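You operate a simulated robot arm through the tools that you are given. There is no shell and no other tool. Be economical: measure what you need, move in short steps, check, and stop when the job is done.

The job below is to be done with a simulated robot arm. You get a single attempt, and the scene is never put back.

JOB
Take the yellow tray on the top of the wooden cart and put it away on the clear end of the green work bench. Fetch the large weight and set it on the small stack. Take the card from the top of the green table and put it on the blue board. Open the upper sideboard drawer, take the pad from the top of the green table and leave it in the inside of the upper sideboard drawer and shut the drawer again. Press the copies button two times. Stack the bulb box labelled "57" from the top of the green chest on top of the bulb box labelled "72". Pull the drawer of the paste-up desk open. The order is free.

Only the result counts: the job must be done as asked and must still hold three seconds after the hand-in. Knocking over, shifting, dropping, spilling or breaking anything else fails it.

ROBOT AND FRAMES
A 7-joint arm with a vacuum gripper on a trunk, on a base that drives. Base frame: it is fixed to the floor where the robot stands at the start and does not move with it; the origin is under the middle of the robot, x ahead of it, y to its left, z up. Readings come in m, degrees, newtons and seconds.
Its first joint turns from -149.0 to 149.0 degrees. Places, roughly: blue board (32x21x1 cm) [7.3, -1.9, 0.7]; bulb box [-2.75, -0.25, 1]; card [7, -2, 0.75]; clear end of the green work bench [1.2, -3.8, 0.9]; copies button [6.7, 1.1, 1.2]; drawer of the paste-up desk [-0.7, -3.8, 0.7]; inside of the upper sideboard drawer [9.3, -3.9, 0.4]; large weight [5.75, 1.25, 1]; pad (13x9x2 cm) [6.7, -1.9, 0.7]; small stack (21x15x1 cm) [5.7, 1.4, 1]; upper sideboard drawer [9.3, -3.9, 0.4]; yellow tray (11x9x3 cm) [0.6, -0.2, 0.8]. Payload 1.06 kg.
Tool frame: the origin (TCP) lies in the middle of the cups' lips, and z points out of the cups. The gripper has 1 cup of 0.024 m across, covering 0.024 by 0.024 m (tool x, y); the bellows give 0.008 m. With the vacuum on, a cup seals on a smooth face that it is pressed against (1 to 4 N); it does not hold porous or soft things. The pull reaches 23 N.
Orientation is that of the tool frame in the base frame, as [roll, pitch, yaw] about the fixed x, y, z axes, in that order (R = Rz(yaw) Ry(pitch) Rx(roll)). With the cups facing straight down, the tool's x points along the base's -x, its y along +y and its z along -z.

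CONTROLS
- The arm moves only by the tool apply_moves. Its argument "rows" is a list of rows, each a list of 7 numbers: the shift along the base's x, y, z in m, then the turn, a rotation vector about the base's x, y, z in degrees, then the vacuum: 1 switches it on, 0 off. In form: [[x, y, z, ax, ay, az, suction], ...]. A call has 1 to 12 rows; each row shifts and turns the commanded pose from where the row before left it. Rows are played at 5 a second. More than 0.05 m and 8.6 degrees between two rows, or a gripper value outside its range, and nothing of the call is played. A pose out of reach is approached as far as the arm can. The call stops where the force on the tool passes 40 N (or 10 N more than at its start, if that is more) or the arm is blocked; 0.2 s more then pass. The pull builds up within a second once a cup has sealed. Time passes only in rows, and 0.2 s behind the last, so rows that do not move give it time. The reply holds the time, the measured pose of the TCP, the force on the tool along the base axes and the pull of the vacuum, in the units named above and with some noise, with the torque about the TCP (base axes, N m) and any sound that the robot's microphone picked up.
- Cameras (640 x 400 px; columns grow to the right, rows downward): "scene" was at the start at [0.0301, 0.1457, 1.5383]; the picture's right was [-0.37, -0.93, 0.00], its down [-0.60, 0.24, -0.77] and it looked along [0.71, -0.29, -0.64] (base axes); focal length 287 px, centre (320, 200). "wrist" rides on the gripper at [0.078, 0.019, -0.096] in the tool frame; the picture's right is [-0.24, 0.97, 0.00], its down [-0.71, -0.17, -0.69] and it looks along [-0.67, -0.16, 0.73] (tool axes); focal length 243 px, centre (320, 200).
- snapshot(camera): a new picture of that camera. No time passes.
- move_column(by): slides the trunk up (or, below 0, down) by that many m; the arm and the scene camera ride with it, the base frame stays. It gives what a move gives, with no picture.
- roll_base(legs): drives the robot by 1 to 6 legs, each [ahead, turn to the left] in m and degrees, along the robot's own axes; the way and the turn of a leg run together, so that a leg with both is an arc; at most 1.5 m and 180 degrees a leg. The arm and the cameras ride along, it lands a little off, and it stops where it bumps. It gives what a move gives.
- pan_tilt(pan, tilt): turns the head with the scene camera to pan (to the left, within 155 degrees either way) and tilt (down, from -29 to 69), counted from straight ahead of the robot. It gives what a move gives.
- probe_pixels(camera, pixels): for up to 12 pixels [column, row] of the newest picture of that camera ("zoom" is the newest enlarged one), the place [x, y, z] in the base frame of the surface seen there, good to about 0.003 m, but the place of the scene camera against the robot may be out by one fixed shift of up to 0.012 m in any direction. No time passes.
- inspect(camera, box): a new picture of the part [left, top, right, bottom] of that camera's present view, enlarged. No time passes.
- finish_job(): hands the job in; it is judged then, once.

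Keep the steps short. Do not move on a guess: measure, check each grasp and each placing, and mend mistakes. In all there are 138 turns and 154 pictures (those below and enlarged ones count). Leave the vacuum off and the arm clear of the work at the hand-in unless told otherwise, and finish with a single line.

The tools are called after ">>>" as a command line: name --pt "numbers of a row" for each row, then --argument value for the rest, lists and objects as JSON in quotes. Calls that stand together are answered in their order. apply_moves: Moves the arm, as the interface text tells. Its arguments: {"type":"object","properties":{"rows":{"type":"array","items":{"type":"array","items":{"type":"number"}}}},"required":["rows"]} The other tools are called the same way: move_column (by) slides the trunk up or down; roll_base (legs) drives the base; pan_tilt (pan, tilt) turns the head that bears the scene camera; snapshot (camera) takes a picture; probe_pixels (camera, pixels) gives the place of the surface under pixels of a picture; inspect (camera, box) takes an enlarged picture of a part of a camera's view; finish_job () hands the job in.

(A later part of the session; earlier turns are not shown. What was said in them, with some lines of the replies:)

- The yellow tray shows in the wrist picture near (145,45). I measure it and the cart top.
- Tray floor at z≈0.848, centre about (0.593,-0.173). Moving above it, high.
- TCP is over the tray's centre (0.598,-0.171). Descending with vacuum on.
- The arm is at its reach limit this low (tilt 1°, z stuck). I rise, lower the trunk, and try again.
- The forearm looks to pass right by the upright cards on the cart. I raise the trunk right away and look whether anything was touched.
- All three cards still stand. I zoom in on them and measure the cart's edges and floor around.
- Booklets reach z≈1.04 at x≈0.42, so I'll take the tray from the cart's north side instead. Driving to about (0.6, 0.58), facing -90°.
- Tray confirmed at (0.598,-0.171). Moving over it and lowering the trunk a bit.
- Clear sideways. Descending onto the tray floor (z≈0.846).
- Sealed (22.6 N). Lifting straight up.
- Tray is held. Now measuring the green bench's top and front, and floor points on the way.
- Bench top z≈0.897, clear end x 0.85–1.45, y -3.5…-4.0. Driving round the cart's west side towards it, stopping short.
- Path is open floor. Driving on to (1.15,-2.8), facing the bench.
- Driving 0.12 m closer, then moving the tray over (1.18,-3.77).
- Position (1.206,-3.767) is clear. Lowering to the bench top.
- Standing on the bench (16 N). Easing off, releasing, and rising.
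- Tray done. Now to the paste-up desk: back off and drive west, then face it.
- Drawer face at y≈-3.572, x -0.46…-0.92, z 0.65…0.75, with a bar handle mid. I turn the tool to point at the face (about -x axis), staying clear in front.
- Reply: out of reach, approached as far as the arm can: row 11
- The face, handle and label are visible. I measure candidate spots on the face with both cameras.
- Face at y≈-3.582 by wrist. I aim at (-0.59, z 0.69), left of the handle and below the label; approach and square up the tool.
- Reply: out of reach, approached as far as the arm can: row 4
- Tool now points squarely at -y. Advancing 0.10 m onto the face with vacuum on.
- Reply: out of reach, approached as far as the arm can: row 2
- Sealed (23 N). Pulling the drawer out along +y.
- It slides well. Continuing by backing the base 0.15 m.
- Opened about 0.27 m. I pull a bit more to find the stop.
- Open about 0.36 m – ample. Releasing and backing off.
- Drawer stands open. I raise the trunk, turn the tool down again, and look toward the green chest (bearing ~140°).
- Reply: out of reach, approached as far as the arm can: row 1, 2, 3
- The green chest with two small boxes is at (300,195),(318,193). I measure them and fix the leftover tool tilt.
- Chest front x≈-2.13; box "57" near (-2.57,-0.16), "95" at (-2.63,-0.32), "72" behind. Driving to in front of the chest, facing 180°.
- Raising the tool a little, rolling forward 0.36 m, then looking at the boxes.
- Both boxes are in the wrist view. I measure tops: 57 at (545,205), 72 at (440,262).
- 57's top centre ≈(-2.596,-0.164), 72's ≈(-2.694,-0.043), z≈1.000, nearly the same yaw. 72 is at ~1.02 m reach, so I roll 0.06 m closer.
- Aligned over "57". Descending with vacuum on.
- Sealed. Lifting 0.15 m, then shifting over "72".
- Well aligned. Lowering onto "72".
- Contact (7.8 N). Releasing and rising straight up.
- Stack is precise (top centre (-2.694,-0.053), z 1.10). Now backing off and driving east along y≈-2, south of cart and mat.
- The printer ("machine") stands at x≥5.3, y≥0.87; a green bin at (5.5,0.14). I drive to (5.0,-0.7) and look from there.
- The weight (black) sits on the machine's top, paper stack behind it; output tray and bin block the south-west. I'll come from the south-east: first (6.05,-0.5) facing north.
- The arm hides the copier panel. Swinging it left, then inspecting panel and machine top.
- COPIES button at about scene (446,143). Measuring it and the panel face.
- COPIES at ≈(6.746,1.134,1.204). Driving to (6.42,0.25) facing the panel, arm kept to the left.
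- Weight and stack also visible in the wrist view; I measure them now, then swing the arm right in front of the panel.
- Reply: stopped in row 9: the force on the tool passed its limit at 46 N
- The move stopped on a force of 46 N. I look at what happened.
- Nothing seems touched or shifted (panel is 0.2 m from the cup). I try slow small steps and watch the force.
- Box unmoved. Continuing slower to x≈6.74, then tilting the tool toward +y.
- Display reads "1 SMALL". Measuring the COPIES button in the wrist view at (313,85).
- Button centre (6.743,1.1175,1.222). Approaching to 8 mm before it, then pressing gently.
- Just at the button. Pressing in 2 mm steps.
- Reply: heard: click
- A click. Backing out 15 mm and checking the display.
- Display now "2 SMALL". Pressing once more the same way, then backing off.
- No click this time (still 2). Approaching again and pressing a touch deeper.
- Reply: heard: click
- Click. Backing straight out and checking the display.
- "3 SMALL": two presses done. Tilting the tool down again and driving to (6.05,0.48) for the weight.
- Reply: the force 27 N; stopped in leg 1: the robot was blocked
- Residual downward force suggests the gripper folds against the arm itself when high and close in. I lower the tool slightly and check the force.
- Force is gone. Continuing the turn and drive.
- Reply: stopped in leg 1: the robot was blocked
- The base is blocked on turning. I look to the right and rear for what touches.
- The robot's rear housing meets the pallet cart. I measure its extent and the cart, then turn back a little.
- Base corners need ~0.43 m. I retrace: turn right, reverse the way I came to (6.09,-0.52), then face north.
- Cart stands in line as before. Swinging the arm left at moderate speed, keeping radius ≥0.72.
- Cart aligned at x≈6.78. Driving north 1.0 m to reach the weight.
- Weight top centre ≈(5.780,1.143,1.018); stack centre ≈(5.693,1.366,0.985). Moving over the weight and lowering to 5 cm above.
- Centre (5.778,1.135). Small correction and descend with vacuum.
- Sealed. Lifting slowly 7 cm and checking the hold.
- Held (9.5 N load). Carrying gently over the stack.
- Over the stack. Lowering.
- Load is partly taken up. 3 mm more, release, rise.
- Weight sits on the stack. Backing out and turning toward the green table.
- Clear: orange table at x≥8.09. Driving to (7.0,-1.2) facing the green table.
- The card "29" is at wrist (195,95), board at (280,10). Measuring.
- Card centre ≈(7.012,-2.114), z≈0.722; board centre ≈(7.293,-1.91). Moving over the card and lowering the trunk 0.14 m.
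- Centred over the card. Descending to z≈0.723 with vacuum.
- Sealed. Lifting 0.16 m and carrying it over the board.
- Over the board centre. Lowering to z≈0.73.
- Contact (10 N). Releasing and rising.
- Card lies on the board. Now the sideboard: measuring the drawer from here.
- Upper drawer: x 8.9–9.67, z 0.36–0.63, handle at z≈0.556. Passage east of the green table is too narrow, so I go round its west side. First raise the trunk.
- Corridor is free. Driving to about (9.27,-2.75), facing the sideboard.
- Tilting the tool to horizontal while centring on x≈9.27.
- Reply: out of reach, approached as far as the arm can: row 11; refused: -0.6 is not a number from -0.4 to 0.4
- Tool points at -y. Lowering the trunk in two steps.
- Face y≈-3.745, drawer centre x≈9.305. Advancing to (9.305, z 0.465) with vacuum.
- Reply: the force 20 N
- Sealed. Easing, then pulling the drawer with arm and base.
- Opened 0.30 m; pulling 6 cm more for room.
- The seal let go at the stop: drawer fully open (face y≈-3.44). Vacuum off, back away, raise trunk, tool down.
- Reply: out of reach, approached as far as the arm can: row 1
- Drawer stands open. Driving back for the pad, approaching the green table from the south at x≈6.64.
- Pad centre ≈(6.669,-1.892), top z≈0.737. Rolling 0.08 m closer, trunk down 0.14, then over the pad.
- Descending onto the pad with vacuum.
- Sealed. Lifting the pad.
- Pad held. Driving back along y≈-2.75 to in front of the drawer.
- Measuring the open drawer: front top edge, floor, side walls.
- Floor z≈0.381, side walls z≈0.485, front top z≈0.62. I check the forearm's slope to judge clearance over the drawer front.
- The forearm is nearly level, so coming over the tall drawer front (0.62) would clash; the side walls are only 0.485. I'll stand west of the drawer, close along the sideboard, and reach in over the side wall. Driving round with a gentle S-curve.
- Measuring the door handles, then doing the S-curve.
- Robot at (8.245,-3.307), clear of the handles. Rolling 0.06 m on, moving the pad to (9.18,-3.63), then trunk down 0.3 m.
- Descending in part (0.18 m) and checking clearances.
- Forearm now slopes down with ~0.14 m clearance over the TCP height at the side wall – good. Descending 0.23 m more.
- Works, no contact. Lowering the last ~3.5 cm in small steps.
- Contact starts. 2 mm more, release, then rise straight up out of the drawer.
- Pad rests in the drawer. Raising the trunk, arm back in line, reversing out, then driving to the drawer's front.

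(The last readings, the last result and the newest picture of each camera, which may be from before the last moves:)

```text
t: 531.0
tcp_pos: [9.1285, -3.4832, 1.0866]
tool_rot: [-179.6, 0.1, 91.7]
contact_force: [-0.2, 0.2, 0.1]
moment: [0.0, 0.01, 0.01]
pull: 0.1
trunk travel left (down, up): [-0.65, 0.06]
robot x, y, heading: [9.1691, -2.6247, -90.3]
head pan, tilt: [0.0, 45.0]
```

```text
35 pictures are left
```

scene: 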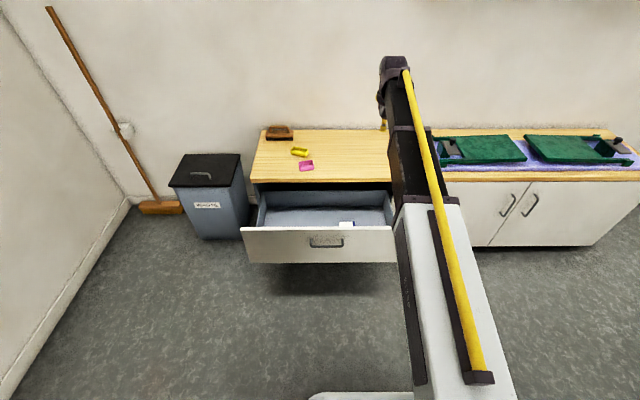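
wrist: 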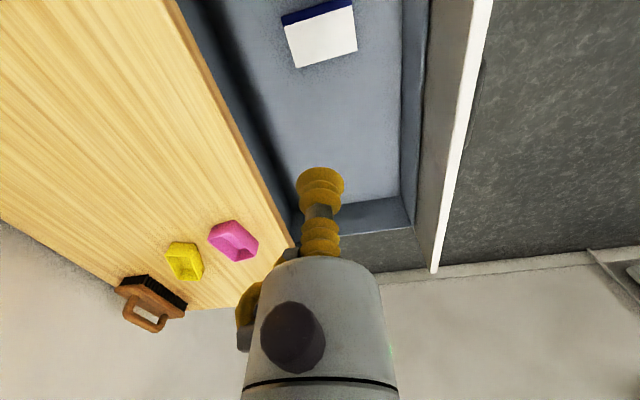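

Pad visible in the open drawer. Backing 0.25 m, tilting the tool to horizontal at x≈9.305.

>>> roll_base --legs '[[-0.27, 0]]'

>>> apply_moves --pt "0.016 0 0 -8.2 0 0 0" --pt "0.016 0 0 -8.2 0 0 0" --pt "0.016 0 0 -8.2 0 0 0" --pt "0.016 0 0 -8.2 0 0 0" --pt "0.016 0 0 -8.2 0 0 0" --pt "0.016 0 0 -8.2 0 0 0" --pt "0.016 0 0 -8.2 0 0 0" --pt "0.016 0 0 -8.2 0 0 0" --pt "0.016 0 0 -8.2 0 0 0" --pt "0.016 0 0 -8.2 0 0 0" --pt "0.014 0 0 -4 0 0 0" --pt "0 0 0 -4 0 0 0"

>>> move_column --by -0.4

>>> move_column --by -0.22

>>> snapshot --camera "wrist"

```text
t: 532.9
tcp_pos: [9.1292, -3.2122, 1.0871]
tool_rot: [-179.5, 0.1, 91.5]
contact_force: [-0.1, -0.4, 0.6]
moment: [-0.01, 0.01, 0.06]
pull: 0.0
trunk travel left (down, up): [-0.65, 0.06]
robot x, y, heading: [9.1695, -2.3579, -90.6]
head pan, tilt: [0.0, 45.0]
```

```text
t: 535.5
tcp_pos: [9.3051, -3.2119, 1.0855]
tool_rot: [-89.9, 88.9, 179.7]
contact_force: [-0.6, 0.1, 0.8]
moment: [0.0, -0.05, 0.02]
pull: 0.0
trunk travel left (down, up): [-0.65, 0.06]
robot x, y, heading: [9.1732, -2.3599, -90.4]
head pan, tilt: [0.0, 45.0]
```

```text
t: 539.4
tcp_pos: [9.3046, -3.2118, 0.6866]
tool_rot: [-86.0, 88.5, -176.3]
contact_force: [-0.6, 0.3, 0.5]
moment: [-0.03, -0.01, 0.01]
pull: 0.1
trunk travel left (down, up): [-0.25, 0.46]
robot x, y, heading: [9.174, -2.3563, -90.3]
head pan, tilt: [0.0, 45.0]
```

```text
t: 541.7
tcp_pos: [9.304, -3.2114, 0.4667]
tool_rot: [-85.9, 88.4, -176.3]
contact_force: [0.2, -0.4, 0.4]
moment: [0.0, 0.02, -0.01]
pull: 0.1
trunk travel left (down, up): [-0.03, 0.68]
robot x, y, heading: [9.1743, -2.3579, -90.4]
head pan, tilt: [0.0, 45.0]
```

```text
34 pictures are left
```

wrist: 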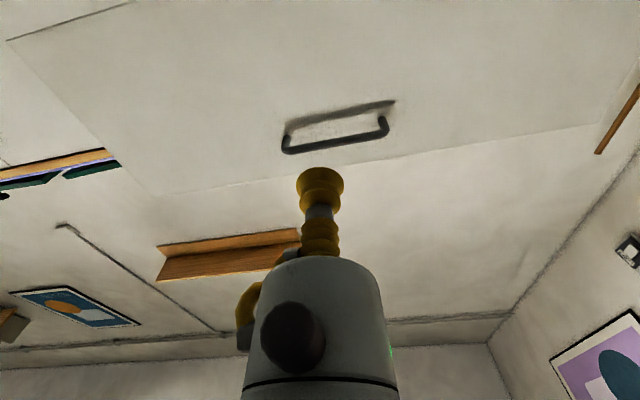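

Aligned below the handle. Pushing the drawer in by rolling forward: first 0.35 m.

>>> roll_base --legs '[[0.35, 0]]'

>>> snapshot --camera "scene"

```text
t: 544.0
tcp_pos: [9.2979, -3.562, 0.466]
tool_rot: [-85.7, 88.5, -176.2]
contact_force: [-0.1, 0.9, 0.0]
moment: [0.01, -0.01, -0.01]
pull: 0.1
trunk travel left (down, up): [-0.03, 0.68]
robot x, y, heading: [9.1645, -2.7118, -90.7]
head pan, tilt: [0.0, 45.0]
```

```text
33 pictures are left
```

scene: 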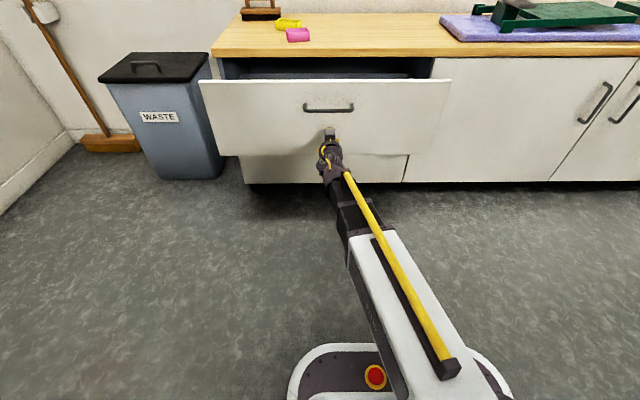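

It follows with little force. Rolling 0.1 m more, then finishing with the arm.

>>> roll_base --legs '[[0.1, 0]]'

>>> apply_moves --pt "0 -0.02 0 0 0 0 0" --pt "0 -0.02 0 0 0 0 0" --pt "0 -0.015 0 0 0 0 0" --pt "0 -0.015 0 0 0 0 0" --pt "0 -0.01 0 0 0 0 0" --pt "0 -0.005 0 0 0 0 0" --pt "0 0 0 0 0 0 0"

```text
t: 545.1
tcp_pos: [9.2971, -3.6625, 0.4658]
tool_rot: [-85.9, 88.5, -176.5]
contact_force: [-0.1, 0.7, 0.1]
moment: [0.02, -0.02, -0.02]
pull: 0.1
trunk travel left (down, up): [-0.03, 0.68]
robot x, y, heading: [9.1679, -2.8121, -90.5]
head pan, tilt: [0.0, 45.0]
```

```text
t: 546.7
tcp_pos: [9.297, -3.7476, 0.4656]
tool_rot: [-85.7, 88.6, -176.1]
contact_force: [0.7, 2.6, -0.4]
moment: [0.02, -0.01, -0.01]
pull: 0.1
trunk travel left (down, up): [-0.03, 0.68]
robot x, y, heading: [9.167, -2.8052, -90.5]
head pan, tilt: [0.0, 45.0]
```

Nearly at the stop. Pressing a few mm further to see the force rise.

>>> apply_moves --pt "0 -0.003 0 0 0 0 0" --pt "0 -0.003 0 0 0 0 0" --pt "0 0 0 0 0 0 0"

>>> inspect --camera "scene" --box '[180, 20, 500, 220]'

```text
t: 547.5
tcp_pos: [9.2981, -3.7531, 0.4654]
tool_rot: [-85.9, 88.5, -176.5]
contact_force: [-1.4, 16.4, -2.3]
moment: [-0.06, 0.02, 0.04]
pull: 0.1
trunk travel left (down, up): [-0.03, 0.68]
robot x, y, heading: [9.1662, -2.8066, -90.7]
head pan, tilt: [0.0, 45.0]
```

```text
2.00 times, centred on (340, 120) of scene
```

zoom: 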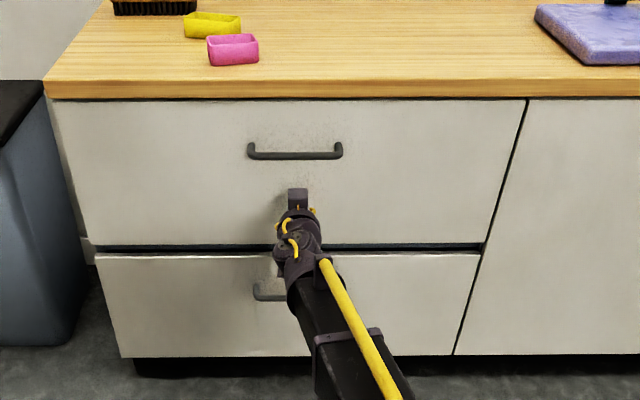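

Drawer shut (16 N at the stop). Backing off and checking the faces.

>>> apply_moves --pt "0 0.01 0 0 0 0 0" --pt "0 0.03 0 0 0 0 0" --pt "0 0.04 0 0 0 0 0"

>>> roll_base --legs '[[-0.35, 0]]'

>>> move_column --by 0.4

>>> snapshot --camera "scene"

```text
t: 548.3
tcp_pos: [9.2976, -3.6728, 0.4654]
tool_rot: [-86.6, 88.4, -177.2]
contact_force: [0.2, 0.0, -0.1]
moment: [0.0, 0.02, -0.01]
pull: 0.1
trunk travel left (down, up): [-0.03, 0.68]
robot x, y, heading: [9.1661, -2.8067, -90.5]
head pan, tilt: [0.0, 45.0]
```

```text
t: 550.6
tcp_pos: [9.3065, -3.3255, 0.466]
tool_rot: [-85.9, 88.5, -176.2]
contact_force: [0.4, -0.9, 0.7]
moment: [0.01, -0.01, 0.02]
pull: 0.0
trunk travel left (down, up): [-0.03, 0.68]
robot x, y, heading: [9.1694, -2.4605, -90.3]
head pan, tilt: [0.0, 45.0]
```

```text
t: 554.4
tcp_pos: [9.3052, -3.3258, 0.8656]
tool_rot: [-86.1, 88.6, -176.3]
contact_force: [0.0, 0.5, 0.5]
moment: [0.03, 0.02, 0.04]
pull: 0.1
trunk travel left (down, up): [-0.43, 0.28]
robot x, y, heading: [9.1709, -2.4586, -90.5]
head pan, tilt: [0.0, 45.0]
```

```text
31 pictures are left
```

scene: 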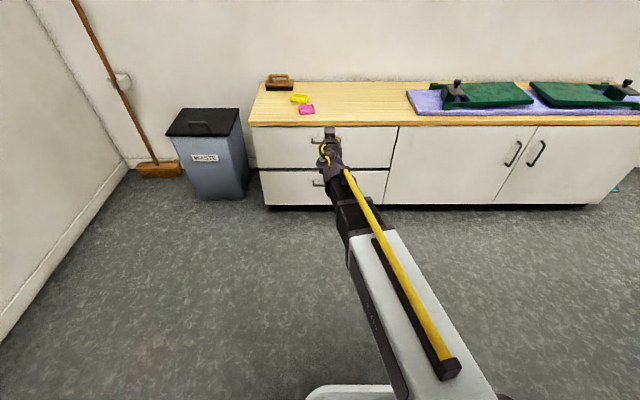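

>>> probe_pixels --camera "scene" --pixels '[[270, 150], [380, 145], [275, 188], [370, 185], [440, 160], [270, 165], [380, 168]]'

>>> pan_tilt --pan -95 --tilt 30

>>> snapshot --camera "scene"

```text
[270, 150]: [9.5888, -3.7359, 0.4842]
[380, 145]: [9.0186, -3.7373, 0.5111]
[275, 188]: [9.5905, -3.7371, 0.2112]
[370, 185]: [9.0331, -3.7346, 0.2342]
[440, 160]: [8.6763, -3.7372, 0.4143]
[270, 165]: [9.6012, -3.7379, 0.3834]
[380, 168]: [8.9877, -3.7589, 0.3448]
```

```text
t: 556.1
tcp_pos: [9.3061, -3.3258, 0.8648]
tool_rot: [-86.1, 88.5, -176.3]
contact_force: [0.0, -0.2, -0.6]
moment: [-0.05, 0.01, 0.02]
pull: 0.0
trunk travel left (down, up): [-0.43, 0.28]
robot x, y, heading: [9.1682, -2.4594, -90.4]
head pan, tilt: [-95.0, 30.0]
```

```text
30 pictures are left
```

scene: 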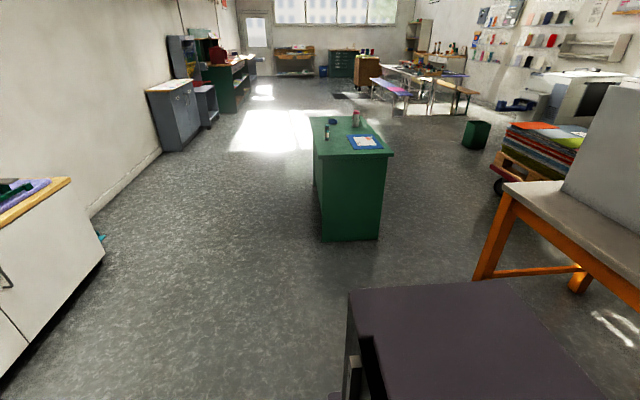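

All drawer faces are flush, the card lies on the board, vacuum is off and the arm is clear. Handing in.

>>> finish_job

```text
The job is handed in.
```

I did all seven tasks and handed the job in, but two things on the way may count against it: the arm may have brushed the booklets standing on the cart, and the base bumped the pallet cart while turning. The booklets were still standing and the pallet cart looked in line.
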